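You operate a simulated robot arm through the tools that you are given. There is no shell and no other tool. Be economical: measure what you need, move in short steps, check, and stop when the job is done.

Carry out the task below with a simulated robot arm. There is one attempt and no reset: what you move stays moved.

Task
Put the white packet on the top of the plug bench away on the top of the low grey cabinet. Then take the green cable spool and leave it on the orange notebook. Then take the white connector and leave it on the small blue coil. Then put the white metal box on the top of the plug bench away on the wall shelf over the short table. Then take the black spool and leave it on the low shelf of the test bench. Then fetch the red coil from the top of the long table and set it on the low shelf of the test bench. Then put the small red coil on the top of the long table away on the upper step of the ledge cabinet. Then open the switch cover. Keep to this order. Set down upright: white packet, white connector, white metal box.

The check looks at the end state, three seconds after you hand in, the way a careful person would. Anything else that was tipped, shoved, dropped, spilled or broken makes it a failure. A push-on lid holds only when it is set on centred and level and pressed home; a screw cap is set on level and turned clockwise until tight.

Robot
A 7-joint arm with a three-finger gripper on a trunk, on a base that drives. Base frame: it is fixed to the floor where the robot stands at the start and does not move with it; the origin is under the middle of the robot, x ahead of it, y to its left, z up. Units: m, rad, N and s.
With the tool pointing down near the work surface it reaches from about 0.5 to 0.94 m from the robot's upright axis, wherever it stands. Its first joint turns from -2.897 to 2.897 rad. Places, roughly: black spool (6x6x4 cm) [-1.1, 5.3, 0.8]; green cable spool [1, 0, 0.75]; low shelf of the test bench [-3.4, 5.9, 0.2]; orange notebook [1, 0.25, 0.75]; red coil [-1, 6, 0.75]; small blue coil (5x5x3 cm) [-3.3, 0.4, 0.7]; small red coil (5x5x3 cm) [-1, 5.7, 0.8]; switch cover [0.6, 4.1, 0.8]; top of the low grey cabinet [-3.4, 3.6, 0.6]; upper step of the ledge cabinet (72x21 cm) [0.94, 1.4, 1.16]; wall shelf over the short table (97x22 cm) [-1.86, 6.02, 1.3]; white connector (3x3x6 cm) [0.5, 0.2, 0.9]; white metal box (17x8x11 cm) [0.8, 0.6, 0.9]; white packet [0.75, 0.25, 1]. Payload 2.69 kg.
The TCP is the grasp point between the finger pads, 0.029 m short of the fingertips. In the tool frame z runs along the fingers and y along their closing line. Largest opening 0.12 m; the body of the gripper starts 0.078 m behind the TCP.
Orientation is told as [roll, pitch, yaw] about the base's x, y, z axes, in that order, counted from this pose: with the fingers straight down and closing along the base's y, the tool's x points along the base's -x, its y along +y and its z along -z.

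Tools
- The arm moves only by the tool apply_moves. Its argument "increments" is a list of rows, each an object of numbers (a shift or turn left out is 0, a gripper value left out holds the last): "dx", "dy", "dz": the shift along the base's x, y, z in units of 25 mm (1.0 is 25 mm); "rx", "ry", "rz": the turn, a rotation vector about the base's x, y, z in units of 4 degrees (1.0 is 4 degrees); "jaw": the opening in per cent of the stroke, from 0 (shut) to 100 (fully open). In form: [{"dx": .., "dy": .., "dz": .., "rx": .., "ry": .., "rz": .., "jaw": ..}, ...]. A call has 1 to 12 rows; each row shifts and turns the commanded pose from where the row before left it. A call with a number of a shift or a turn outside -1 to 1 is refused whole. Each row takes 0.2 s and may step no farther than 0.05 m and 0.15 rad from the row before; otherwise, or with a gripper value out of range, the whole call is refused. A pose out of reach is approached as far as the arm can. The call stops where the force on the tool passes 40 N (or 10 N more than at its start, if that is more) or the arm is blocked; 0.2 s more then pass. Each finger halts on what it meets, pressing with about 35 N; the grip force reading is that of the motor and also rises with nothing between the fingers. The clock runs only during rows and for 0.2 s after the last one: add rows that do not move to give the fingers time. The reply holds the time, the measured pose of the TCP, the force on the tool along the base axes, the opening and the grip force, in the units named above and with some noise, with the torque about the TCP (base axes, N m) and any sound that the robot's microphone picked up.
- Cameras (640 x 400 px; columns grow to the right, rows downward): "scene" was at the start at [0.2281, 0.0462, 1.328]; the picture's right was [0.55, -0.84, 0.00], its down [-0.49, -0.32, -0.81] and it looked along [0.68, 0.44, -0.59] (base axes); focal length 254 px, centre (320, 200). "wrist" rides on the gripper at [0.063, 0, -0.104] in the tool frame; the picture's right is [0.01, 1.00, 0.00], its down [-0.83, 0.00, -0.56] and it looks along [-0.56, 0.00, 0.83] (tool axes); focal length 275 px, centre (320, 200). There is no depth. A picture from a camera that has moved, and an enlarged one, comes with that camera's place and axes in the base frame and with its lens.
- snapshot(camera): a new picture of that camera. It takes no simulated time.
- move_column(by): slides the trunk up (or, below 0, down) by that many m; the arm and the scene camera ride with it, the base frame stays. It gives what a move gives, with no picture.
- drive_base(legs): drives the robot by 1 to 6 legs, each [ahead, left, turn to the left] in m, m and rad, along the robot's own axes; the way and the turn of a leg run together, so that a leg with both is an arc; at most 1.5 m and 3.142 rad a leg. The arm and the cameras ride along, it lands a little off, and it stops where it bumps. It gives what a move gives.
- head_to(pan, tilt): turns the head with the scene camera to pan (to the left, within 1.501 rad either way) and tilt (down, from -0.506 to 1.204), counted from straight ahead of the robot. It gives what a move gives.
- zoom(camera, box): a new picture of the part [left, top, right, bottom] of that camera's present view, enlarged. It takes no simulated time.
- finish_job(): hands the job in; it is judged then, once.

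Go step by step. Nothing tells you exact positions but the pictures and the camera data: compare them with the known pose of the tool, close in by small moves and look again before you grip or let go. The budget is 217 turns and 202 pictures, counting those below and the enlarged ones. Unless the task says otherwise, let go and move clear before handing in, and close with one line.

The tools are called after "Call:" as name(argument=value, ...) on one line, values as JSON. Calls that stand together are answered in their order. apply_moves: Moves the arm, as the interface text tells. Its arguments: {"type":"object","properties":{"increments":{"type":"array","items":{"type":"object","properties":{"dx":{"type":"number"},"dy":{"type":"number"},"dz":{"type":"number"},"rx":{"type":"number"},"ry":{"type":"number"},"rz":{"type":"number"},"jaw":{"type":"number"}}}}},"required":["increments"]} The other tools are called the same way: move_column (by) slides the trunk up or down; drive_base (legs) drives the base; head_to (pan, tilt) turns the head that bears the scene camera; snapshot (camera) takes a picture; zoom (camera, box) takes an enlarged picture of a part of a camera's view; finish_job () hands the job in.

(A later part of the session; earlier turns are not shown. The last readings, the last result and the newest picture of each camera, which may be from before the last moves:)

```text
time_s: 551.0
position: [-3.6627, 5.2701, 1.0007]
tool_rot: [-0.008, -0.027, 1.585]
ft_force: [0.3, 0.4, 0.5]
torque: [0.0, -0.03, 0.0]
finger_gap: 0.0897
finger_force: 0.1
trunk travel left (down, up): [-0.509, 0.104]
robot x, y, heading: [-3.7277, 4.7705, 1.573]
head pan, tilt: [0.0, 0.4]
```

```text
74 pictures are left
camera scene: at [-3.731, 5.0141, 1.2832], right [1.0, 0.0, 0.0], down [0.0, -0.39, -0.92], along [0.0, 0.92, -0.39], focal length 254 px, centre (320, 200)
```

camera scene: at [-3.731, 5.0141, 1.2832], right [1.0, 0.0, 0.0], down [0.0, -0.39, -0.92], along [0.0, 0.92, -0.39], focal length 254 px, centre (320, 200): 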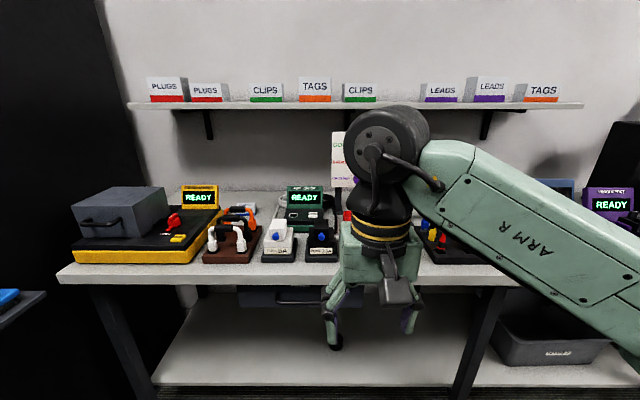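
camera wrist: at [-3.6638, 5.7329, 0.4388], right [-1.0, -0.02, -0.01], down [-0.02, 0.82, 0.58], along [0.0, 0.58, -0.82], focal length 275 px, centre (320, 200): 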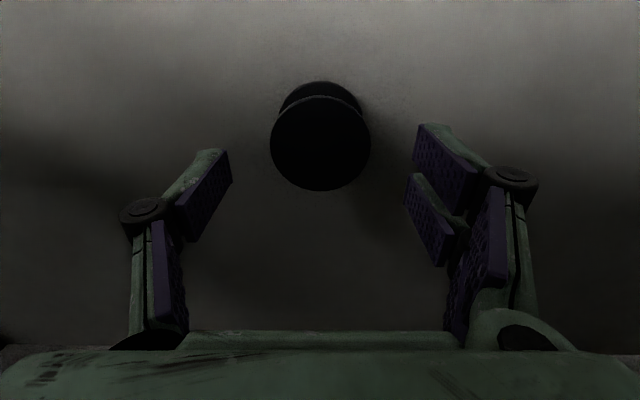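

Now the long route around to the east side of the long table, where both red coils are within reach.

Call:
move_column(by=0.1)

Call:
drive_base(legs=[[0.2, 0, 0], [0, -0.88, 0], [-1.5, 0, 0], [-0.7, 0, 0], [0, -1.5, 0], [0, -1.15, 0]])

Call:
drive_base(legs=[[1.3, 0, 0]])

Call:
head_to(pan=0.5, tilt=0.5)

Call:
snapshot(camera="scene")

```text
time_s: 552.3
position: [-3.6629, 5.2691, 1.0999]
tool_rot: [-0.01, -0.028, 1.584]
ft_force: [1.4, 0.0, -1.0]
torque: [-0.04, -0.01, -0.04]
finger_gap: 0.0901
finger_force: 0.0
trunk travel left (down, up): [-0.609, 0.004]
robot x, y, heading: [-3.7285, 4.7667, 1.573]
head pan, tilt: [0.0, 0.4]
```

```text
time_s: 591.3
position: [-0.1207, 3.3103, 1.1004]
tool_rot: [-0.008, -0.028, 1.596]
ft_force: [-0.2, 0.4, -0.5]
torque: [-0.02, 0.03, -0.01]
finger_gap: 0.09
finger_force: 0.0
trunk travel left (down, up): [-0.609, 0.004]
robot x, y, heading: [-0.1828, 2.8094, 1.59]
head pan, tilt: [0.0, 0.4]
```

```text
time_s: 597.8
position: [-0.1346, 4.6105, 1.1007]
tool_rot: [-0.008, -0.028, 1.589]
ft_force: [-0.2, 0.4, 0.0]
torque: [-0.03, 0.0, 0.0]
finger_gap: 0.0898
finger_force: 0.0
trunk travel left (down, up): [-0.609, 0.004]
robot x, y, heading: [-0.1956, 4.1111, 1.587]
head pan, tilt: [0.0, 0.4]
```

```text
time_s: 598.7
position: [-0.1361, 4.6094, 1.1]
tool_rot: [-0.008, -0.029, 1.591]
ft_force: [-0.5, 0.2, -0.2]
torque: [0.02, -0.01, 0.03]
finger_gap: 0.0902
finger_force: 0.0
trunk travel left (down, up): [-0.609, 0.004]
robot x, y, heading: [-0.1986, 4.1062, 1.578]
head pan, tilt: [0.499, 0.499]
```

```text
73 pictures are left
camera scene: at [-0.2451, 4.3414, 1.3741], right [0.87, 0.49, 0.0], down [0.23, -0.42, -0.88], along [-0.43, 0.77, -0.48], focal length 254 px, centre (320, 200)
```

scene: 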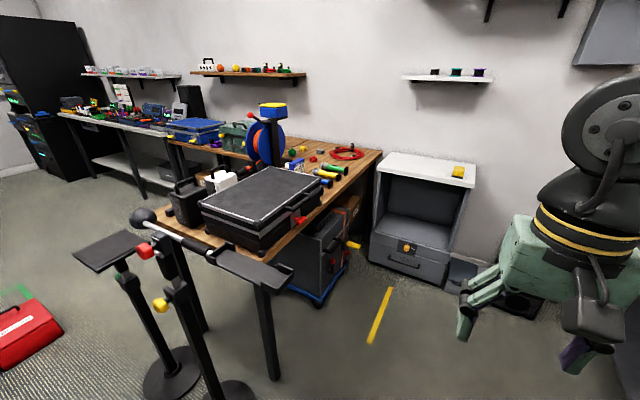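

I can see both red coils from here, the large one around (-0.93, 5.96). I'll drive up east of the table, turn toward it, and keep clear of the wall shelf above the white cabinet.

Call:
drive_base(legs=[[1.0, 0, 0], [0, 0, 1.02], [0.196, -0.326, 0]])

Call:
head_to(pan=-0.1, tilt=0.6)

Call:
snapshot(camera="scene")

Call:
snapshot(camera="wrist")

```text
time_s: 609.2
position: [-0.6091, 5.7934, 1.1012]
tool_rot: [-0.008, -0.029, 2.615]
ft_force: [0.5, -0.7, -0.1]
torque: [-0.01, 0.01, -0.02]
finger_gap: 0.0899
finger_force: 0.1
trunk travel left (down, up): [-0.609, 0.004]
robot x, y, heading: [-0.2155, 5.4796, 2.603]
head pan, tilt: [0.499, 0.499]
stopped in leg 3: the robot was blocked; the commanded pose is now the measured one
```

```text
time_s: 610.2
position: [-0.6115, 5.7941, 1.0997]
tool_rot: [-0.01, -0.028, 2.616]
ft_force: [0.4, 0.3, -1.1]
torque: [-0.01, 0.0, -0.03]
finger_gap: 0.0902
finger_force: 0.2
trunk travel left (down, up): [-0.609, 0.004]
robot x, y, heading: [-0.2132, 5.4801, 2.605]
head pan, tilt: [-0.099, 0.6]
```

```text
72 pictures are left
camera scene: at [-0.4196, 5.6098, 1.365], right [0.59, 0.81, 0.0], down [0.45, -0.34, -0.83], along [-0.66, 0.49, -0.56], focal length 254 px, centre (320, 200)
```

scene: 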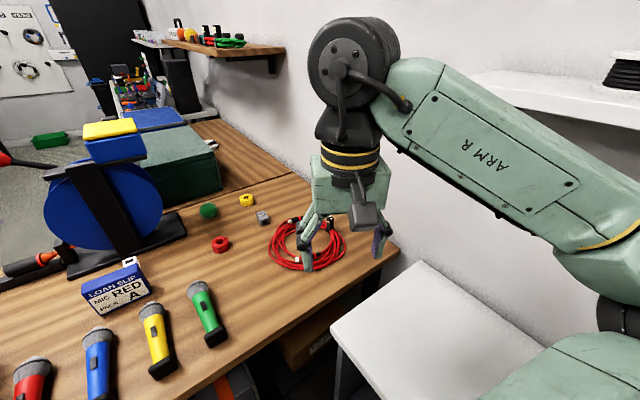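

```text
71 pictures are left
camera wrist: at [-0.5542, 5.7614, 1.2012], right [-0.5, -0.87, -0.01], down [-0.71, 0.4, 0.58], along [-0.5, 0.29, -0.82], focal length 275 px, centre (320, 200)
```

wrist: 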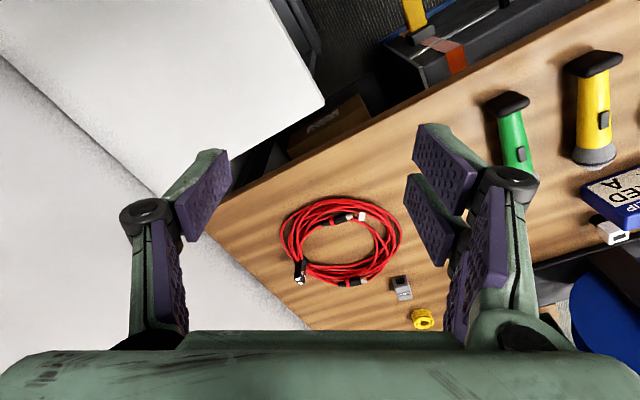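

The large red coil is a flat ring of cable centred near (-0.90, 5.92). I'll zoom to choose a clean place to pinch the bundle.

Call:
zoom(camera="wrist", box=[250, 170, 450, 310])

Call:
zoom(camera="scene", box=[190, 180, 390, 290])

```text
2.86 times, centred on (350, 240) of wrist
camera zoom: at [-0.5542, 5.7614, 1.2012], right [-0.5, -0.87, -0.01], down [-0.71, 0.4, 0.58], along [-0.5, 0.29, -0.82], focal length 786 px, centre (234, 86)
```

zoom: 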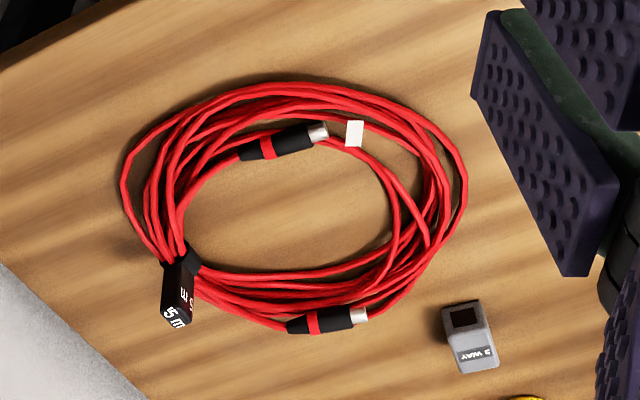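

```text
3.20 times, centred on (290, 235) of scene
camera zoom: at [-0.4196, 5.6098, 1.365], right [0.59, 0.81, 0.0], down [0.45, -0.34, -0.83], along [-0.66, 0.49, -0.56], focal length 811 px, centre (416, 88)
```

zoom: 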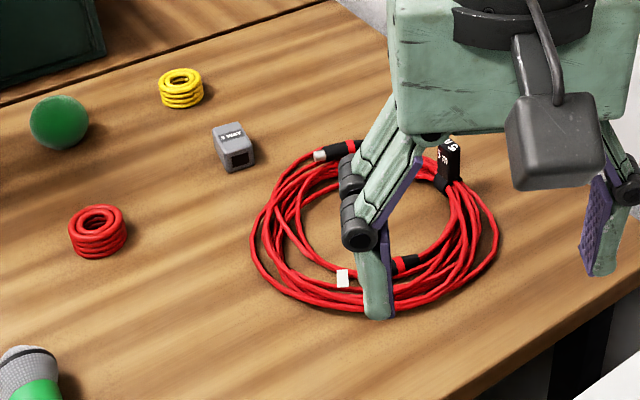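

I'll pinch the clean bundle at the ring's inner-table side, around (-0.939, 5.830), with the present closing direction.

Call:
apply_moves(increments=[{"dx": -1, "dy": 0.12}, {"dx": -1, "dy": 0.12}, {"dx": -1, "dy": 0.12}, {"dx": -1, "dy": 0.12}, {"dx": -1, "dy": 0.12}, {"dx": -1, "dy": 0.12}, {"dx": -1, "dy": 0.12}, {"dx": -1, "dy": 0.12}, {"dx": -1, "dy": 0.12}, {"dx": -1, "dy": 0.12}, {"dx": -1, "dy": 0.12}, {"dx": -1, "dy": 0.12}])

Call:
apply_moves(increments=[{"dx": -1}, {"dx": -0.1, "dz": -1}, {"dz": -1}, {"dz": -1}, {"dz": -1}, {"dz": -1}, {"dz": -1}, {}])

Call:
snapshot(camera="wrist")

Call:
snapshot(camera="scene")

```text
time_s: 612.8
position: [-0.9108, 5.8306, 1.0987]
tool_rot: [-0.009, -0.029, 2.617]
ft_force: [-0.6, -0.3, -0.6]
torque: [-0.02, 0.01, -0.01]
finger_gap: 0.0901
finger_force: 0.1
trunk travel left (down, up): [-0.609, 0.004]
robot x, y, heading: [-0.216, 5.4782, 2.605]
head pan, tilt: [-0.099, 0.6]
```

```text
time_s: 614.6
position: [-0.938, 5.8294, 0.9496]
tool_rot: [-0.008, -0.028, 2.615]
ft_force: [0.6, -1.0, -0.5]
torque: [0.01, -0.02, -0.03]
finger_gap: 0.0901
finger_force: 0.1
trunk travel left (down, up): [-0.609, 0.004]
robot x, y, heading: [-0.2111, 5.4807, 2.607]
head pan, tilt: [-0.099, 0.6]
```

```text
68 pictures are left
camera wrist: at [-0.8819, 5.7971, 1.0507], right [-0.5, -0.87, -0.01], down [-0.71, 0.4, 0.58], along [-0.5, 0.29, -0.82], focal length 275 px, centre (320, 200)
```

wrist: 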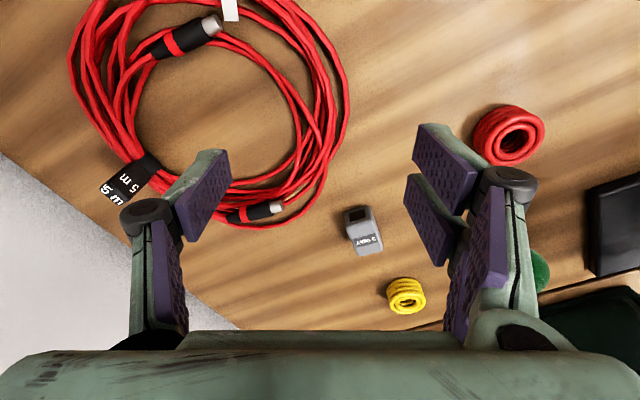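

```text
67 pictures are left
camera scene: at [-0.4194, 5.61, 1.365], right [0.59, 0.8, 0.0], down [0.45, -0.34, -0.83], along [-0.66, 0.49, -0.56], focal length 254 px, centre (320, 200)
```

scene: 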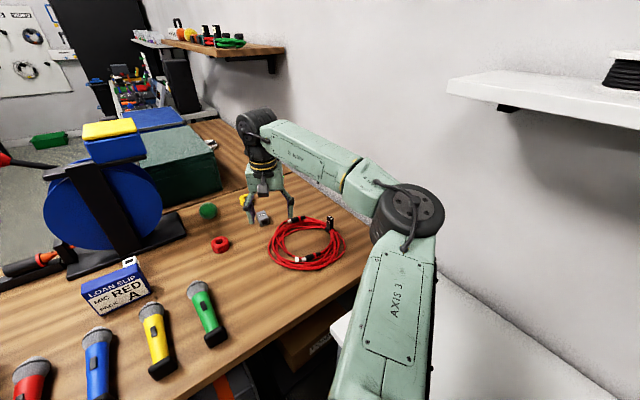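

Call:
apply_moves(increments=[{"dx": -0.3, "dy": 0.1, "dz": -1}, {"dz": -1}, {"dz": -1}, {"dz": -0.7}, {}])

Call:
snapshot(camera="wrist")

```text
time_s: 615.8
position: [-0.9441, 5.8326, 0.8565]
tool_rot: [-0.009, -0.028, 2.617]
ft_force: [0.4, -0.4, 0.4]
torque: [0.0, 0.01, -0.01]
finger_gap: 0.0899
finger_force: 0.1
trunk travel left (down, up): [-0.609, 0.004]
robot x, y, heading: [-0.2131, 5.4795, 2.605]
head pan, tilt: [-0.099, 0.6]
```

```text
66 pictures are left
camera wrist: at [-0.8886, 5.8002, 0.9581], right [-0.5, -0.87, -0.01], down [-0.71, 0.4, 0.58], along [-0.5, 0.29, -0.82], focal length 275 px, centre (320, 200)
```

wrist: 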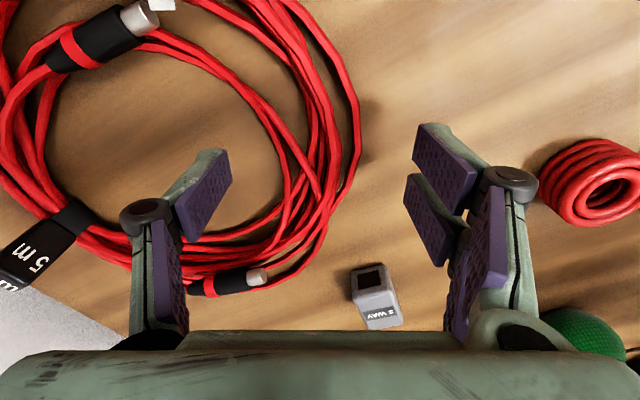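

Call:
apply_moves(increments=[{"dz": -0.6}, {"dz": -0.55}, {}, {"jaw": 10}, {}, {}, {}, {}, {}, {}])

Call:
snapshot(camera="wrist")

```text
time_s: 618.0
position: [-0.9454, 5.8314, 0.8301]
tool_rot: [-0.008, -0.03, 2.616]
ft_force: [-3.1, -1.8, 6.6]
torque: [-0.14, 0.0, 0.12]
finger_gap: 0.0294
finger_force: 35.3
trunk travel left (down, up): [-0.609, 0.004]
robot x, y, heading: [-0.2082, 5.477, 2.603]
head pan, tilt: [-0.099, 0.6]
```

```text
65 pictures are left
camera wrist: at [-0.8889, 5.7999, 0.9305], right [-0.5, -0.87, -0.01], down [-0.71, 0.4, 0.58], along [-0.5, 0.29, -0.81], focal length 275 px, centre (320, 200)
```

wrist: 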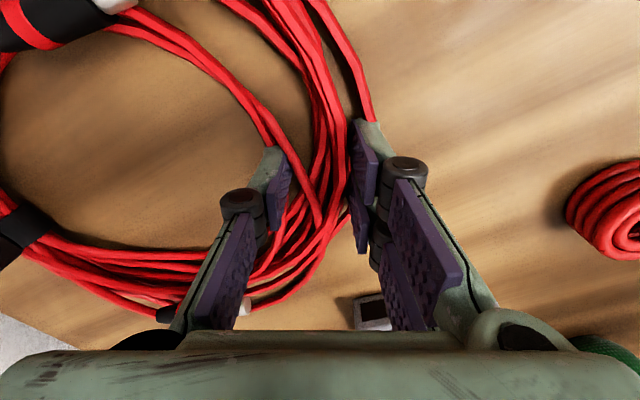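

Gripped at 29 mm on the bundle. I'll lift slowly and check that it comes along.

Call:
apply_moves(increments=[{"dz": 0.4}, {"dz": 0.6}, {"dz": 0.8}, {"dz": 1}, {"dz": 1}, {"dz": 1}, {"dz": 1}, {"dz": 1}, {"dz": 1}, {"dz": 1}, {}])

Call:
snapshot(camera="scene")

Call:
snapshot(camera="wrist")

```text
time_s: 620.4
position: [-0.9458, 5.8312, 1.0484]
tool_rot: [-0.01, -0.027, 2.616]
ft_force: [0.0, 0.2, -2.8]
torque: [-0.22, 0.13, -0.01]
finger_gap: 0.0291
finger_force: 34.7
trunk travel left (down, up): [-0.609, 0.004]
robot x, y, heading: [-0.2154, 5.4797, 2.605]
head pan, tilt: [-0.099, 0.6]
```

```text
64 pictures are left
camera scene: at [-0.4198, 5.6102, 1.3649], right [0.59, 0.8, 0.0], down [0.45, -0.34, -0.82], along [-0.66, 0.49, -0.57], focal length 254 px, centre (320, 200)
```

scene: 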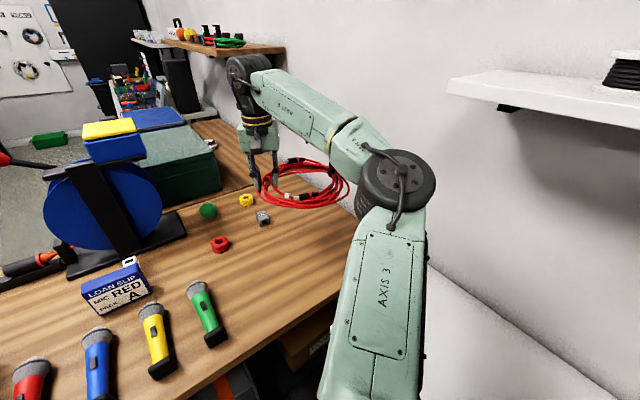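

```text
63 pictures are left
camera wrist: at [-0.8892, 5.7998, 1.15], right [-0.5, -0.87, -0.01], down [-0.71, 0.4, 0.58], along [-0.5, 0.29, -0.82], focal length 275 px, centre (320, 200)
```

wrist: 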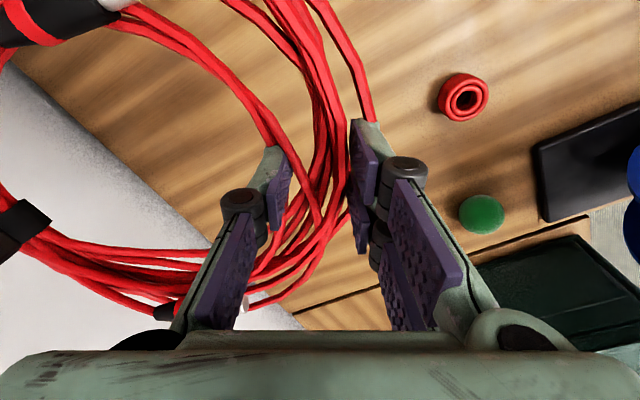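

The coil is rigid and hangs level. I'll raise it, drive south away from the wall shelf, and retract the arm.

Call:
apply_moves(increments=[{"dz": 1}, {"dz": 0.8}])

Call:
drive_base(legs=[[-0.18, 0.3, 0]])

Call:
apply_moves(increments=[{"dx": 1}, {"dx": 1}, {"dx": 1}, {"dx": 1}, {"dx": 1}, {"dx": 1}, {"dx": 1}, {"dx": 1}, {"dx": 1}, {"dx": 1}, {"dx": 1}, {"dx": 1}])

Call:
snapshot(camera="scene")

```text
time_s: 621.0
position: [-0.9452, 5.8324, 1.0939]
tool_rot: [-0.01, -0.025, 2.616]
ft_force: [-0.9, -0.2, -3.3]
torque: [-0.23, 0.11, -0.01]
finger_gap: 0.029
finger_force: 35.1
trunk travel left (down, up): [-0.609, 0.004]
robot x, y, heading: [-0.2123, 5.4792, 2.604]
head pan, tilt: [-0.099, 0.6]
```

```text
time_s: 623.9
position: [-0.9417, 5.4827, 1.0931]
tool_rot: [-0.008, -0.028, 2.62]
ft_force: [0.4, 0.4, -2.1]
torque: [-0.19, 0.11, 0.02]
finger_gap: 0.0291
finger_force: 35.1
trunk travel left (down, up): [-0.609, 0.004]
robot x, y, heading: [-0.2066, 5.1287, 2.609]
head pan, tilt: [-0.099, 0.6]
```

```text
time_s: 626.5
position: [-0.6399, 5.4801, 1.093]
tool_rot: [-0.008, -0.028, 2.622]
ft_force: [0.5, -0.5, -1.9]
torque: [-0.24, 0.12, 0.0]
finger_gap: 0.0288
finger_force: 34.8
trunk travel left (down, up): [-0.609, 0.004]
robot x, y, heading: [-0.2091, 5.1304, 2.608]
head pan, tilt: [-0.099, 0.6]
```

```text
62 pictures are left
camera scene: at [-0.4154, 5.2605, 1.365], right [0.59, 0.81, 0.0], down [0.46, -0.33, -0.83], along [-0.67, 0.49, -0.56], focal length 254 px, centre (320, 200)
```

scene: 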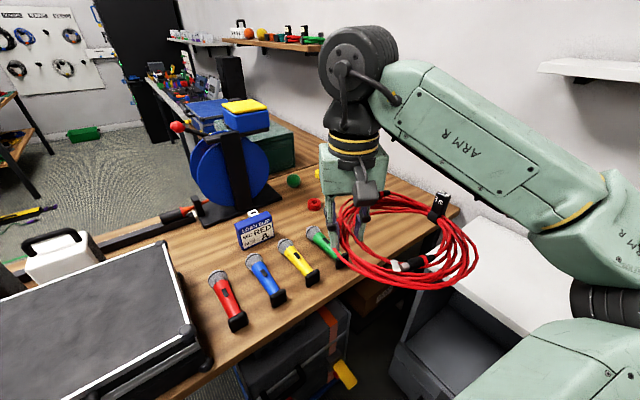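

Call:
drive_base(legs=[[0, 0, -1.035], [-1.5, 0, 0], [-0.85, 0, 0], [0, 1.5, 0], [0, 1.15, 0], [1.5, 0, 0]])

Call:
drive_base(legs=[[0.6, 0, 0], [0, 0.6, 0]])

Call:
head_to(pan=0.6, tilt=0.5)

Call:
snapshot(camera="scene")

```text
time_s: 668.2
position: [-2.7916, 4.8125, 1.0933]
tool_rot: [-0.009, -0.028, 1.578]
ft_force: [0.1, 0.4, -2.7]
torque: [-0.01, 0.2, 0.03]
finger_gap: 0.029
finger_force: 34.7
trunk travel left (down, up): [-0.609, 0.004]
robot x, y, heading: [-2.8798, 4.2616, 1.565]
head pan, tilt: [-0.099, 0.6]
```

```text
time_s: 676.3
position: [-3.3961, 5.4098, 1.0942]
tool_rot: [-0.01, -0.029, 1.579]
ft_force: [-0.8, 0.2, -2.6]
torque: [-0.02, 0.27, -0.04]
finger_gap: 0.0293
finger_force: 34.7
trunk travel left (down, up): [-0.609, 0.004]
robot x, y, heading: [-3.4744, 4.864, 1.577]
head pan, tilt: [-0.099, 0.6]
```

```text
time_s: 677.4
position: [-3.3964, 5.4107, 1.0925]
tool_rot: [-0.009, -0.027, 1.579]
ft_force: [0.2, -0.7, -2.5]
torque: [-0.03, 0.26, 0.0]
finger_gap: 0.0291
finger_force: 35.2
trunk travel left (down, up): [-0.609, 0.004]
robot x, y, heading: [-3.4795, 4.8615, 1.569]
head pan, tilt: [0.6, 0.499]
```

```text
61 pictures are left
camera scene: at [-3.531, 5.09, 1.374], right [0.83, 0.56, 0.0], down [0.27, -0.4, -0.88], along [-0.49, 0.73, -0.48], focal length 254 px, centre (320, 200)
```

scene: 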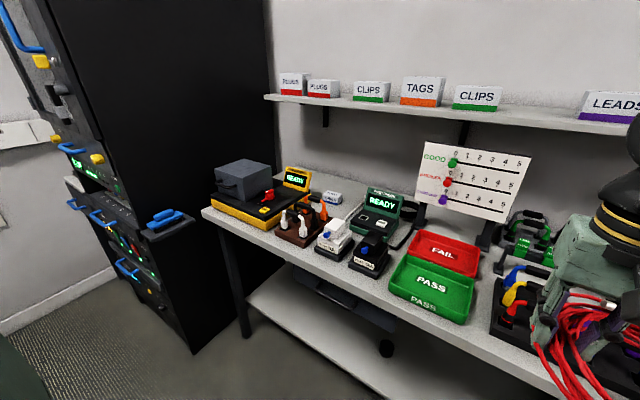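

The rack's side is at x≈-4.54, so there's room on the left. I'll shift left, back off a little, and lower in front of the bench.

Call:
drive_base(legs=[[-0.1, 0.5, 0]])

Call:
apply_moves(increments=[{"dx": -1}, {"dx": -1}, {"dx": -1}, {"dx": -0.3}])

Call:
move_column(by=-0.4)

Call:
move_column(by=-0.09)

Call:
apply_moves(increments=[{"dz": -1}, {"dz": -1}, {"dz": -1}, {"dz": -1}, {"dz": -1}, {"dz": -1}, {"dz": -1}, {"dz": -1}, {"dz": -1}, {"dz": -0.5}])

Call:
head_to(pan=0.0, tilt=0.5)

Call:
snapshot(camera="scene")

```text
time_s: 681.8
position: [-3.9006, 5.3119, 1.0921]
tool_rot: [-0.009, -0.027, 1.582]
ft_force: [-0.4, -0.9, -2.9]
torque: [-0.04, 0.21, 0.0]
finger_gap: 0.0289
finger_force: 35.2
trunk travel left (down, up): [-0.609, 0.004]
robot x, y, heading: [-3.9828, 4.7592, 1.573]
head pan, tilt: [0.6, 0.499]
```

```text
time_s: 682.8
position: [-3.983, 5.311, 1.0942]
tool_rot: [-0.009, -0.03, 1.579]
ft_force: [0.8, -0.6, -2.7]
torque: [-0.04, 0.24, 0.01]
finger_gap: 0.0289
finger_force: 34.9
trunk travel left (down, up): [-0.609, 0.004]
robot x, y, heading: [-3.9849, 4.7605, 1.569]
head pan, tilt: [0.6, 0.499]
```

```text
time_s: 686.6
position: [-3.9832, 5.3108, 0.6936]
tool_rot: [-0.009, -0.029, 1.584]
ft_force: [0.9, 0.6, -3.3]
torque: [-0.03, 0.26, 0.01]
finger_gap: 0.0289
finger_force: 34.6
trunk travel left (down, up): [-0.209, 0.404]
robot x, y, heading: [-3.9848, 4.7636, 1.575]
head pan, tilt: [0.6, 0.499]
```

```text
time_s: 687.9
position: [-3.9842, 5.3125, 0.605]
tool_rot: [-0.01, -0.028, 1.582]
ft_force: [0.7, 0.6, -3.3]
torque: [-0.02, 0.28, 0.01]
finger_gap: 0.0289
finger_force: 35.0
trunk travel left (down, up): [-0.119, 0.494]
robot x, y, heading: [-3.9832, 4.7655, 1.569]
head pan, tilt: [0.6, 0.499]
```

```text
time_s: 690.1
position: [-3.9845, 5.3109, 0.3661]
tool_rot: [-0.007, -0.028, 1.584]
ft_force: [0.6, -0.3, -2.9]
torque: [0.0, 0.22, 0.01]
finger_gap: 0.0287
finger_force: 35.3
trunk travel left (down, up): [-0.119, 0.494]
robot x, y, heading: [-3.9808, 4.7607, 1.575]
head pan, tilt: [0.6, 0.499]
```

```text
time_s: 691.1
position: [-3.9834, 5.3106, 0.3655]
tool_rot: [-0.008, -0.028, 1.583]
ft_force: [0.5, -0.4, -2.4]
torque: [-0.02, 0.2, 0.02]
finger_gap: 0.0287
finger_force: 35.6
trunk travel left (down, up): [-0.119, 0.494]
robot x, y, heading: [-3.9828, 4.7628, 1.575]
head pan, tilt: [0.0, 0.499]
```

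```text
60 pictures are left
camera scene: at [-3.9834, 5.0062, 0.884], right [1.0, 0.0, 0.0], down [0.0, -0.48, -0.88], along [0.0, 0.88, -0.48], focal length 254 px, centre (320, 200)
```

scene: 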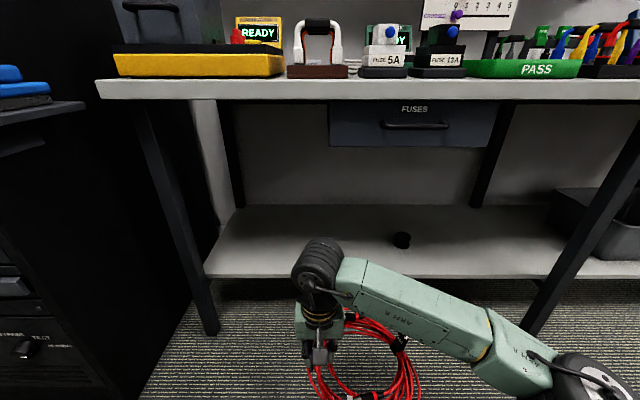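

The bay is open and the spool is visible on the shelf. I'm driving in and extending.

Call:
drive_base(legs=[[0.26, 0, 0]])

Call:
apply_moves(increments=[{"dy": 1}, {"dy": 1}, {"dy": 1}, {"dy": 1}, {"dy": 1}, {"dy": 1}, {"dy": 1}, {"dy": 1}, {"dy": 1}, {"dy": 1}, {"dy": 0.2}, {}])

Call:
snapshot(camera="scene")

Call:
snapshot(camera="wrist")

```text
time_s: 692.9
position: [-3.9825, 5.5687, 0.3659]
tool_rot: [-0.009, -0.027, 1.58]
ft_force: [-0.1, -0.4, -1.9]
torque: [0.03, 0.21, 0.0]
finger_gap: 0.029
finger_force: 35.0
trunk travel left (down, up): [-0.119, 0.494]
robot x, y, heading: [-3.9815, 5.0219, 1.573]
head pan, tilt: [0.0, 0.499]
```

```text
time_s: 695.5
position: [-3.9832, 5.8246, 0.3646]
tool_rot: [-0.009, -0.027, 1.581]
ft_force: [0.3, 0.4, -1.8]
torque: [-0.05, 0.26, -0.02]
finger_gap: 0.0292
finger_force: 35.4
trunk travel left (down, up): [-0.119, 0.494]
robot x, y, heading: [-3.9822, 5.0218, 1.57]
head pan, tilt: [0.0, 0.499]
```

```text
59 pictures are left
camera scene: at [-3.9832, 5.2645, 0.884], right [1.0, 0.0, 0.0], down [0.0, -0.48, -0.88], along [0.0, 0.88, -0.48], focal length 254 px, centre (320, 200)
```

scene: 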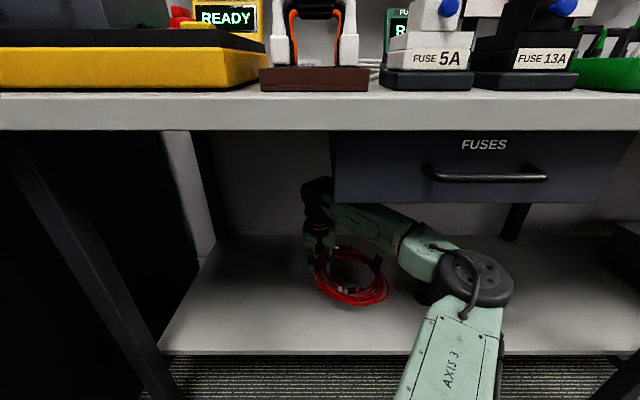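

```text
58 pictures are left
camera wrist: at [-3.9836, 5.7599, 0.4666], right [-1.0, -0.01, -0.01], down [-0.02, 0.82, 0.58], along [0.0, 0.58, -0.82], focal length 275 px, centre (320, 200)
```

wrist: 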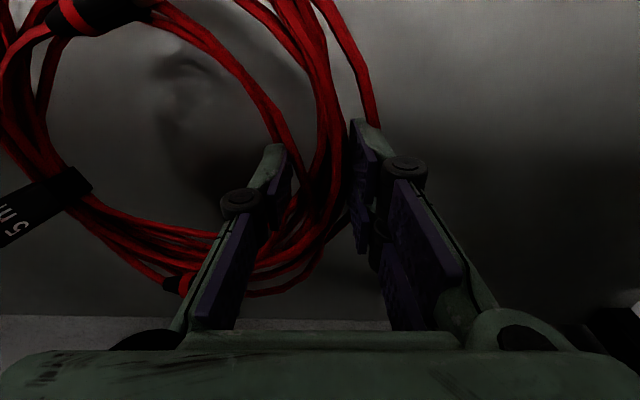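

Good placement, well clear of the spool. Lowering to contact.

Call:
apply_moves(increments=[{"dz": -1}, {"dz": -1}, {"dz": -0.6}, {"dz": -0.3}, {"dz": -0.2}, {"dz": -0.2}, {"dz": -0.2}, {}])

```text
time_s: 697.3
position: [-3.9832, 5.8244, 0.2793]
tool_rot: [-0.007, -0.029, 1.581]
ft_force: [0.2, -1.0, 7.3]
torque: [-0.03, 0.13, 0.0]
finger_gap: 0.0291
finger_force: 34.6
trunk travel left (down, up): [-0.119, 0.494]
robot x, y, heading: [-3.983, 5.0189, 1.57]
head pan, tilt: [0.0, 0.499]
```

Call:
apply_moves(increments=[{"jaw": 45}, {"jaw": 60}, {}, {}, {"dz": 0.6}, {"dz": 1}, {"dz": 1}, {"dz": 1}, {}])

Call:
snapshot(camera="wrist")

```text
time_s: 699.3
position: [-3.9842, 5.8254, 0.3688]
tool_rot: [-0.008, -0.029, 1.582]
ft_force: [0.4, -0.5, 0.2]
torque: [0.01, -0.05, -0.01]
finger_gap: 0.0719
finger_force: 0.0
trunk travel left (down, up): [-0.119, 0.494]
robot x, y, heading: [-3.9796, 5.017, 1.572]
head pan, tilt: [0.0, 0.499]
```

```text
57 pictures are left
camera wrist: at [-3.9843, 5.7603, 0.4701], right [-1.0, -0.01, -0.01], down [-0.02, 0.82, 0.58], along [0.0, 0.58, -0.82], focal length 275 px, centre (320, 200)
```

wrist: 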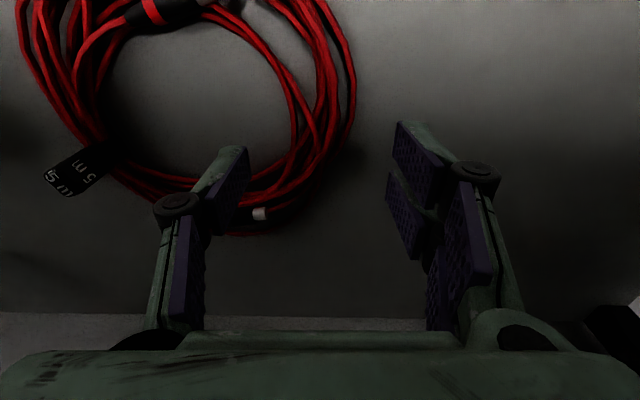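

The red coil lies fully on the shelf. I'll withdraw and go back around for the small red coil.

Call:
apply_moves(increments=[{"dy": -1}, {"dy": -1}, {"dy": -1}, {"dy": -1}, {"dy": -1}, {"dy": -1}, {"dy": -1}, {"dy": -1}, {"dy": -1}, {"dy": -1}, {"dy": -1}])

Call:
drive_base(legs=[[-0.27, 0, 0]])

Call:
apply_moves(increments=[{"dz": 1}, {"dz": 1}, {"dz": 1}, {"dz": 1}, {"dz": 1}, {"dz": 1}, {"dz": 1}, {"dz": 1}, {"dz": 1}, {"dz": 0.5}])

Call:
zoom(camera="scene", box=[180, 120, 500, 340])

Call:
move_column(by=0.4)

Call:
move_column(by=0.09)

```text
time_s: 701.7
position: [-3.9818, 5.5489, 0.3683]
tool_rot: [-0.008, -0.028, 1.582]
ft_force: [0.5, 0.1, 0.6]
torque: [0.0, 0.02, -0.01]
finger_gap: 0.072
finger_force: 0.0
trunk travel left (down, up): [-0.119, 0.494]
robot x, y, heading: [-3.978, 5.0151, 1.572]
head pan, tilt: [0.0, 0.499]
```

```text
time_s: 703.6
position: [-3.9821, 5.2821, 0.3684]
tool_rot: [-0.009, -0.027, 1.579]
ft_force: [-0.1, 0.5, 0.9]
torque: [0.0, -0.01, 0.03]
finger_gap: 0.0722
finger_force: 0.1
trunk travel left (down, up): [-0.119, 0.494]
robot x, y, heading: [-3.9842, 4.7542, 1.571]
head pan, tilt: [0.0, 0.499]
```

```text
time_s: 705.8
position: [-3.9813, 5.2823, 0.607]
tool_rot: [-0.008, -0.028, 1.58]
ft_force: [-0.2, 0.6, 0.3]
torque: [0.03, -0.01, -0.02]
finger_gap: 0.0718
finger_force: 0.1
trunk travel left (down, up): [-0.119, 0.494]
robot x, y, heading: [-3.984, 4.7518, 1.57]
head pan, tilt: [0.0, 0.499]
```

```text
1.82 times, centred on (340, 230) of scene
camera zoom: at [-3.983, 4.9975, 0.884], right [1.0, 0.0, 0.0], down [0.0, -0.48, -0.88], along [0.0, 0.88, -0.48], focal length 461 px, centre (284, 146)
```

zoom: 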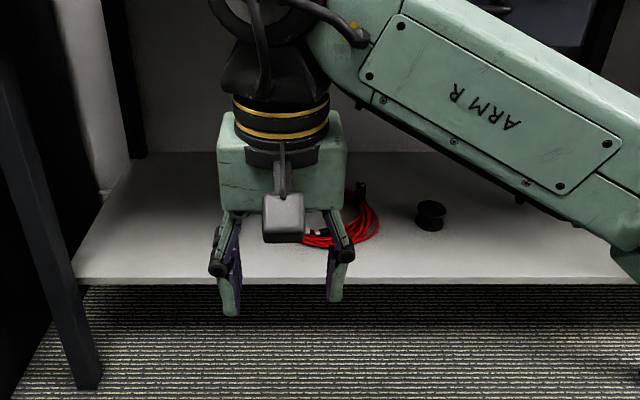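

```text
time_s: 709.6
position: [-3.9819, 5.2831, 1.0067]
tool_rot: [-0.009, -0.027, 1.579]
ft_force: [-0.1, 0.5, 0.1]
torque: [0.02, 0.0, 0.03]
finger_gap: 0.0717
finger_force: 0.2
trunk travel left (down, up): [-0.519, 0.094]
robot x, y, heading: [-3.9818, 4.7539, 1.569]
head pan, tilt: [0.0, 0.499]
```

```text
time_s: 710.9
position: [-3.9819, 5.282, 1.0958]
tool_rot: [-0.008, -0.029, 1.579]
ft_force: [-0.2, 0.2, 0.5]
torque: [-0.01, -0.01, -0.01]
finger_gap: 0.0722
finger_force: 0.0
trunk travel left (down, up): [-0.609, 0.004]
robot x, y, heading: [-3.9846, 4.7535, 1.568]
head pan, tilt: [0.0, 0.499]
```

Both items lie on the low shelf. Driving around to the east side again.

Call:
drive_base(legs=[[0.17, 0, 0], [0, -1.14, 0], [-1.5, 0, 0], [-0.65, 0, 0], [0, -1.5, 0], [0, -1.15, 0]])

Call:
drive_base(legs=[[1.4, 0, 0], [0.9, 0, 0], [0, 0, 1.25]])

```text
time_s: 751.6
position: [-0.1923, 3.2722, 1.0958]
tool_rot: [-0.008, -0.028, 1.571]
ft_force: [0.5, 0.7, -0.7]
torque: [-0.02, 0.0, 0.0]
finger_gap: 0.0719
finger_force: 0.1
trunk travel left (down, up): [-0.609, 0.004]
robot x, y, heading: [-0.199, 2.7401, 1.564]
head pan, tilt: [0.0, 0.499]
```

```text
time_s: 766.1
position: [-0.6729, 5.2197, 1.0961]
tool_rot: [-0.008, -0.028, 2.811]
ft_force: [0.0, 0.5, 0.0]
torque: [-0.01, 0.0, 0.0]
finger_gap: 0.072
finger_force: 0.2
trunk travel left (down, up): [-0.609, 0.004]
robot x, y, heading: [-0.1739, 5.0406, 2.802]
head pan, tilt: [0.0, 0.499]
```

Call:
drive_base(legs=[[0.17, -0.34, 0]])

Call:
apply_moves(increments=[{"dx": -1, "dy": 0.3, "ry": 0}, {"dx": -1, "dy": 0.3}, {"dx": -1, "dy": 0.3}, {"dx": -1, "dy": 0.3}, {"dx": -1, "dy": 0.3}, {"dx": -1, "dy": 0.3}, {"dz": -1}, {"dz": -1}, {"dz": -1}])

Call:
snapshot(camera="wrist")

Call:
snapshot(camera="scene")

```text
time_s: 769.3
position: [-0.7205, 5.5967, 1.0956]
tool_rot: [-0.009, -0.028, 2.81]
ft_force: [0.6, 0.3, -0.5]
torque: [0.0, 0.02, -0.01]
finger_gap: 0.0721
finger_force: 0.1
trunk travel left (down, up): [-0.609, 0.004]
robot x, y, heading: [-0.2232, 5.4202, 2.8]
head pan, tilt: [0.0, 0.499]
```

```text
time_s: 771.3
position: [-0.8703, 5.6411, 1.02]
tool_rot: [-0.011, -0.028, 2.81]
ft_force: [0.6, -0.9, -0.7]
torque: [0.02, 0.0, 0.0]
finger_gap: 0.072
finger_force: 0.1
trunk travel left (down, up): [-0.609, 0.004]
robot x, y, heading: [-0.2215, 5.4184, 2.802]
head pan, tilt: [0.0, 0.499]
```

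```text
55 pictures are left
camera wrist: at [-0.8095, 5.6204, 1.1221], right [-0.32, -0.95, -0.01], down [-0.77, 0.26, 0.58], along [-0.55, 0.19, -0.82], focal length 275 px, centre (320, 200)
```

wrist: 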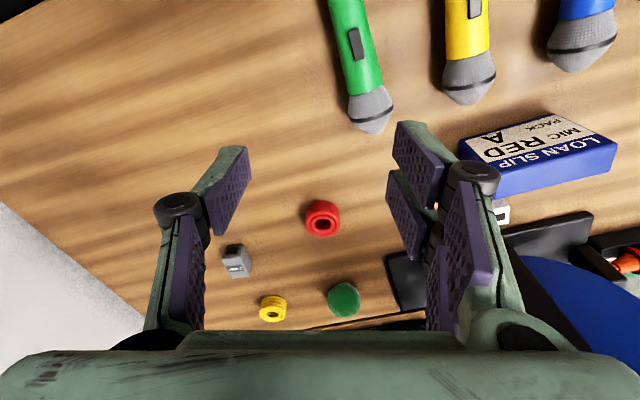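

```text
54 pictures are left
camera scene: at [-0.4545, 5.4996, 1.3741], right [0.34, 0.94, 0.0], down [0.45, -0.16, -0.88], along [-0.83, 0.29, -0.48], focal length 254 px, centre (320, 200)
```

scene: 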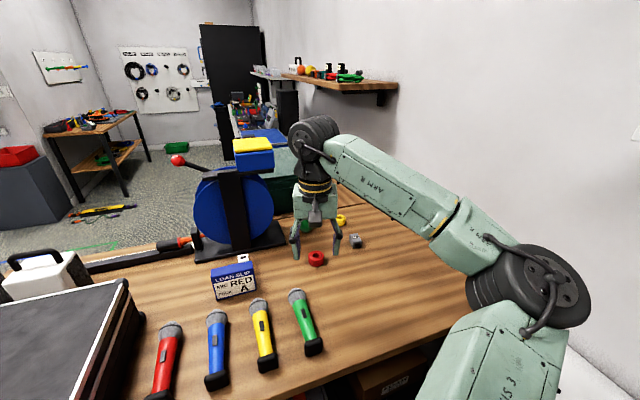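

The small red coil is at (-1.053, 5.700). Because its target is 1.16 m high, I'll grip it with the tool pitched ~28° forward, which raises the reachable height later.

Call:
apply_moves(increments=[{"rx": 0.326, "ry": 0.94, "dx": -0.8, "dy": 0.25, "jaw": 68}, {"rx": 0.326, "ry": 0.94, "dx": -0.8, "dy": 0.25}, {"rx": 0.326, "ry": 0.94, "dx": -0.8, "dy": 0.25}, {"rx": 0.326, "ry": 0.94, "dx": -0.8, "dy": 0.25}, {"rx": 0.326, "ry": 0.94, "dx": -0.8, "dy": 0.25}, {"rx": 0.326, "ry": 0.94, "dx": -0.8, "dy": 0.25}, {"rx": 0.326, "ry": 0.94, "dx": -0.8, "dy": 0.25}, {"dz": -1}, {"dz": -1}, {"dz": -1}, {}])

Call:
snapshot(camera="wrist")

Call:
snapshot(camera="scene")

```text
time_s: 773.7
position: [-1.0114, 5.6845, 0.947]
tool_rot: [-0.008, -0.512, 2.807]
ft_force: [0.2, 0.0, -0.8]
torque: [0.0, 0.03, 0.02]
finger_gap: 0.0817
finger_force: 0.2
trunk travel left (down, up): [-0.609, 0.004]
robot x, y, heading: [-0.2239, 5.4182, 2.8]
head pan, tilt: [0.0, 0.499]
```

```text
53 pictures are left
camera wrist: at [-0.9115, 5.65, 1.0047], right [-0.33, -0.95, -0.01], down [-0.43, 0.14, 0.89], along [-0.84, 0.3, -0.45], focal length 275 px, centre (320, 200)
```

wrist: 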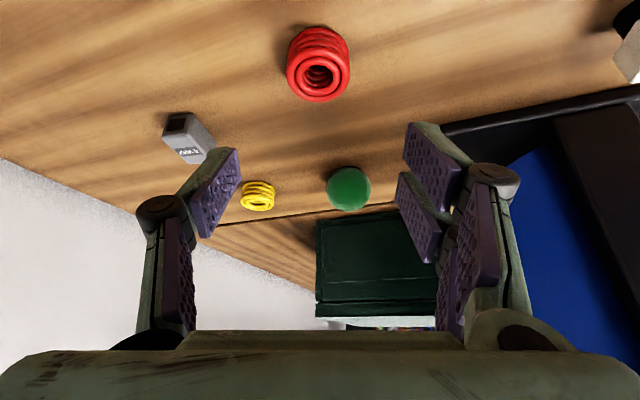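

```text
52 pictures are left
camera scene: at [-0.4543, 5.4994, 1.3741], right [0.34, 0.94, 0.0], down [0.45, -0.16, -0.88], along [-0.83, 0.29, -0.48], focal length 254 px, centre (320, 200)
```

scene: 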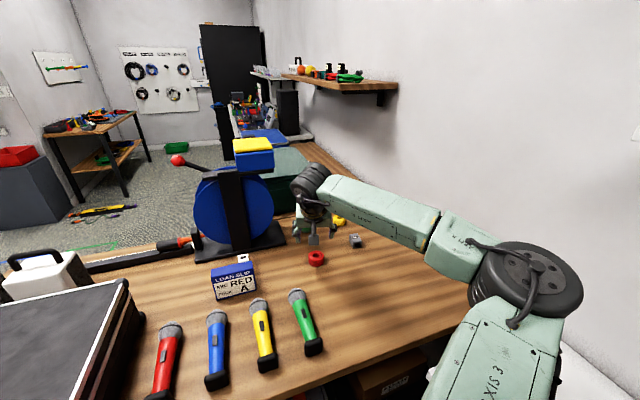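

Call:
apply_moves(increments=[{"dx": -0.65, "dy": 0.26}, {"dx": -0.62, "dy": 0.26}, {"dz": -1}, {"dz": -1}, {"dz": -1}, {"dz": -0.8}, {}])

Call:
snapshot(camera="wrist")

Call:
zoom(camera="scene", box=[260, 160, 400, 290])

```text
time_s: 775.3
position: [-1.0433, 5.6976, 0.8507]
tool_rot: [-0.008, -0.513, 2.808]
ft_force: [0.0, 0.0, -0.7]
torque: [0.0, -0.02, 0.02]
finger_gap: 0.0817
finger_force: 0.0
trunk travel left (down, up): [-0.609, 0.004]
robot x, y, heading: [-0.2177, 5.4221, 2.795]
head pan, tilt: [0.0, 0.499]
```

```text
51 pictures are left
camera wrist: at [-0.9431, 5.6631, 0.9093], right [-0.33, -0.95, -0.01], down [-0.43, 0.14, 0.89], along [-0.84, 0.3, -0.45], focal length 275 px, centre (320, 200)
```

wrist: 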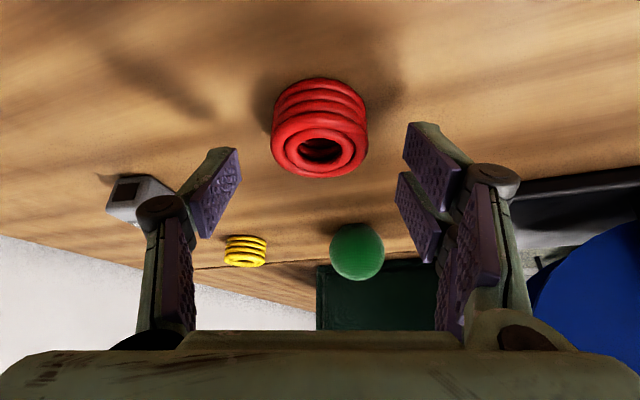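

```text
3.08 times, centred on (330, 225) of scene
camera zoom: at [-0.4543, 5.4994, 1.3741], right [0.34, 0.94, 0.0], down [0.45, -0.16, -0.88], along [-0.83, 0.29, -0.48], focal length 780 px, centre (289, 123)
```

zoom: 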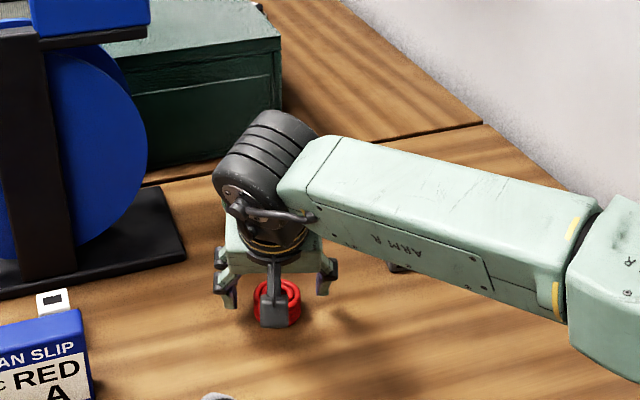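

Call:
apply_moves(increments=[{"dz": -0.5}, {"dz": -0.42}, {}, {"jaw": 15}, {}, {}, {}, {}, {}])

Call:
apply_moves(increments=[{"dz": 0.5}, {"dz": 1}, {"dz": 1}, {"dz": 1}, {"dz": 1}, {"dz": 1}, {"dz": 1}, {"dz": 1}, {"dz": 1}, {"dz": 1}, {"dz": 1}, {}])

Call:
snapshot(camera="wrist")

```text
time_s: 777.3
position: [-1.0418, 5.6937, 0.8352]
tool_rot: [-0.002, -0.525, 2.808]
ft_force: [-2.1, -14.3, 35.2]
torque: [-1.12, 0.29, 0.06]
finger_gap: 0.0488
finger_force: 34.7
trunk travel left (down, up): [-0.609, 0.004]
robot x, y, heading: [-0.2204, 5.4184, 2.801]
head pan, tilt: [0.0, 0.499]
```

```text
time_s: 779.9
position: [-1.0422, 5.6977, 1.0905]
tool_rot: [-0.009, -0.513, 2.809]
ft_force: [0.0, 0.5, -0.5]
torque: [0.0, -0.01, -0.01]
finger_gap: 0.0486
finger_force: 35.2
trunk travel left (down, up): [-0.609, 0.004]
robot x, y, heading: [-0.2194, 5.4196, 2.798]
head pan, tilt: [0.0, 0.499]
```

```text
49 pictures are left
camera wrist: at [-0.9422, 5.6634, 1.1492], right [-0.33, -0.95, -0.01], down [-0.43, 0.14, 0.89], along [-0.84, 0.3, -0.45], focal length 275 px, centre (320, 200)
```

wrist: 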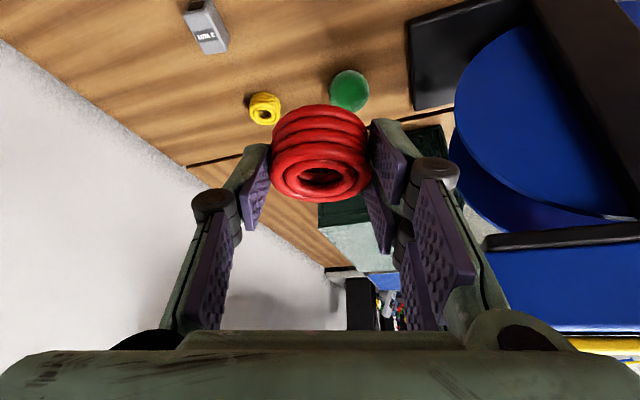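

Held. I'll retract the arm along x first (away from the reel's lever), then drive south and turn.

Call:
apply_moves(increments=[{"dx": 1}, {"dx": 1}, {"dx": 1}, {"dx": 1}, {"dx": 1}, {"dx": 1}, {"dx": 1}, {"dx": 1}, {"dx": 1}, {"dx": 1}, {"dx": 1}, {"dx": 1}])

Call:
drive_base(legs=[[-0.11, 0.35, 0], [0, 0, -1.23], [-1.5, 0, 0], [-1.4, 0, 0]])

Call:
drive_base(legs=[[0, 0, -1.2]])

Call:
head_to(pan=-0.5, tilt=0.35)

Call:
snapshot(camera="scene")

```text
time_s: 782.5
position: [-0.7414, 5.6972, 1.0904]
tool_rot: [-0.009, -0.514, 2.807]
ft_force: [-0.2, 0.3, -0.1]
torque: [-0.01, 0.0, 0.0]
finger_gap: 0.0487
finger_force: 35.2
trunk travel left (down, up): [-0.609, 0.004]
robot x, y, heading: [-0.2191, 5.4197, 2.801]
head pan, tilt: [0.0, 0.499]
```

```text
time_s: 802.5
position: [-0.1564, 2.7408, 1.0902]
tool_rot: [-0.007, -0.513, 1.578]
ft_force: [0.5, 0.7, -0.2]
torque: [-0.02, -0.02, -0.04]
finger_gap: 0.0481
finger_force: 34.4
trunk travel left (down, up): [-0.609, 0.004]
robot x, y, heading: [-0.2487, 2.1555, 1.571]
head pan, tilt: [0.0, 0.499]
```

```text
time_s: 806.0
position: [0.3307, 2.2822, 1.0897]
tool_rot: [-0.008, -0.513, 0.373]
ft_force: [0.4, 0.0, -0.1]
torque: [-0.05, -0.01, 0.01]
finger_gap: 0.0481
finger_force: 35.4
trunk travel left (down, up): [-0.609, 0.004]
robot x, y, heading: [-0.249, 2.158, 0.364]
head pan, tilt: [0.0, 0.499]
```

```text
time_s: 806.9
position: [0.3318, 2.2813, 1.0898]
tool_rot: [-0.009, -0.513, 0.374]
ft_force: [0.1, -0.1, -0.8]
torque: [0.04, -0.05, -0.05]
finger_gap: 0.0483
finger_force: 34.9
trunk travel left (down, up): [-0.609, 0.004]
robot x, y, heading: [-0.2459, 2.153, 0.363]
head pan, tilt: [-0.499, 0.351]
```

```text
48 pictures are left
camera scene: at [-0.0095, 2.1975, 1.3877], right [-0.13, -0.99, 0.0], down [-0.34, 0.05, -0.94], along [0.93, -0.13, -0.34], focal length 254 px, centre (320, 200)
```

scene: 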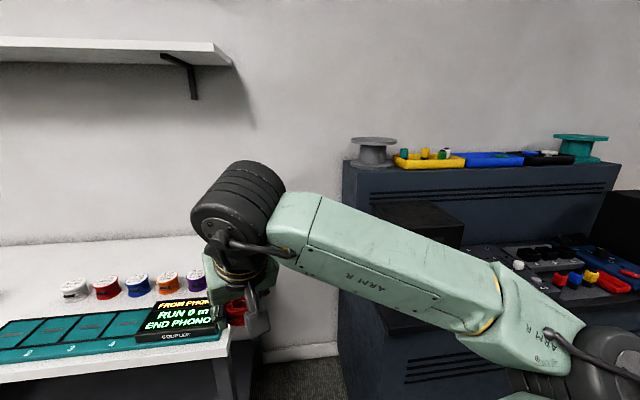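

Call:
zoom(camera="scene", box=[330, 110, 630, 240])

```text
2.13 times, centred on (480, 175) of scene
camera zoom: at [-0.0095, 2.1975, 1.3877], right [-0.13, -0.99, 0.0], down [-0.34, 0.05, -0.94], along [0.93, -0.13, -0.34], focal length 541 px, centre (-21, 253)
```

zoom: 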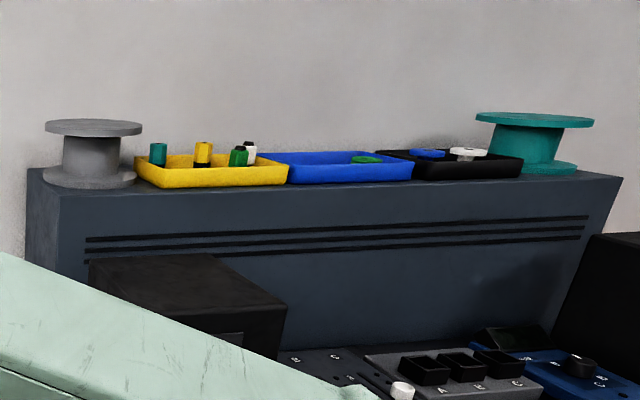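

The upper step carries two reels and three trays with only a narrow free strip in front. I'll raise the coil, move in front of the middle of the cabinet and look more closely.

Call:
apply_moves(increments=[{"dz": 1}, {"dz": 1}, {"dz": 1}, {"dz": 1}, {"dz": 1}, {"dz": 1}])

Call:
drive_base(legs=[[0, 0, -0.363], [0.1, -0.75, 0]])

Call:
head_to(pan=0.1, tilt=0.3)

Call:
snapshot(camera="scene")

Call:
snapshot(camera="wrist")

```text
time_s: 808.3
position: [0.3314, 2.2832, 1.2402]
tool_rot: [-0.01, -0.513, 0.376]
ft_force: [0.0, 0.5, -0.2]
torque: [0.04, -0.01, 0.02]
finger_gap: 0.0482
finger_force: 34.9
trunk travel left (down, up): [-0.609, 0.004]
robot x, y, heading: [-0.2493, 2.1577, 0.363]
head pan, tilt: [-0.499, 0.351]
```

```text
time_s: 815.7
position: [0.441, 1.3154, 1.2409]
tool_rot: [-0.009, -0.512, 0.014]
ft_force: [-0.1, 0.3, -0.4]
torque: [-0.01, 0.0, 0.01]
finger_gap: 0.048
finger_force: 34.6
trunk travel left (down, up): [-0.609, 0.004]
robot x, y, heading: [-0.1436, 1.4014, 0.003]
head pan, tilt: [-0.499, 0.351]
```

```text
time_s: 816.7
position: [0.4413, 1.3157, 1.2386]
tool_rot: [-0.01, -0.513, 0.017]
ft_force: [-0.3, 0.7, -1.0]
torque: [0.0, 0.01, 0.01]
finger_gap: 0.0481
finger_force: 35.2
trunk travel left (down, up): [-0.609, 0.004]
robot x, y, heading: [-0.1408, 1.4015, 0.006]
head pan, tilt: [0.099, 0.3]
```

```text
46 pictures are left
camera scene: at [0.103, 1.4095, 1.3924], right [0.1, -0.99, 0.0], down [-0.29, -0.03, -0.96], along [0.95, 0.1, -0.3], focal length 254 px, centre (320, 200)
```

scene: 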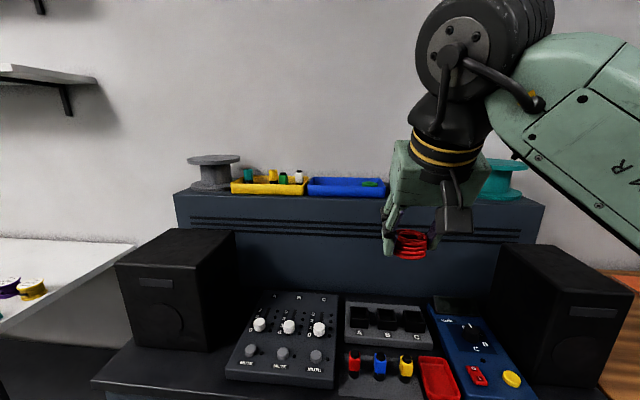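

```text
45 pictures are left
camera wrist: at [0.3343, 1.3166, 1.2986], right [-0.01, 1.0, -0.01], down [0.45, 0.02, 0.89], along [0.89, 0.01, -0.45], focal length 275 px, centre (320, 200)
```

wrist: 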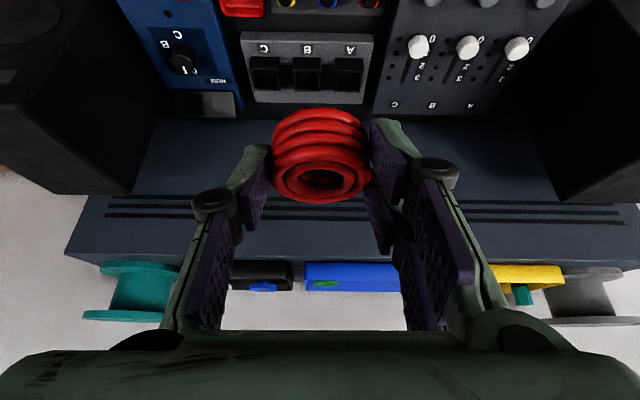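

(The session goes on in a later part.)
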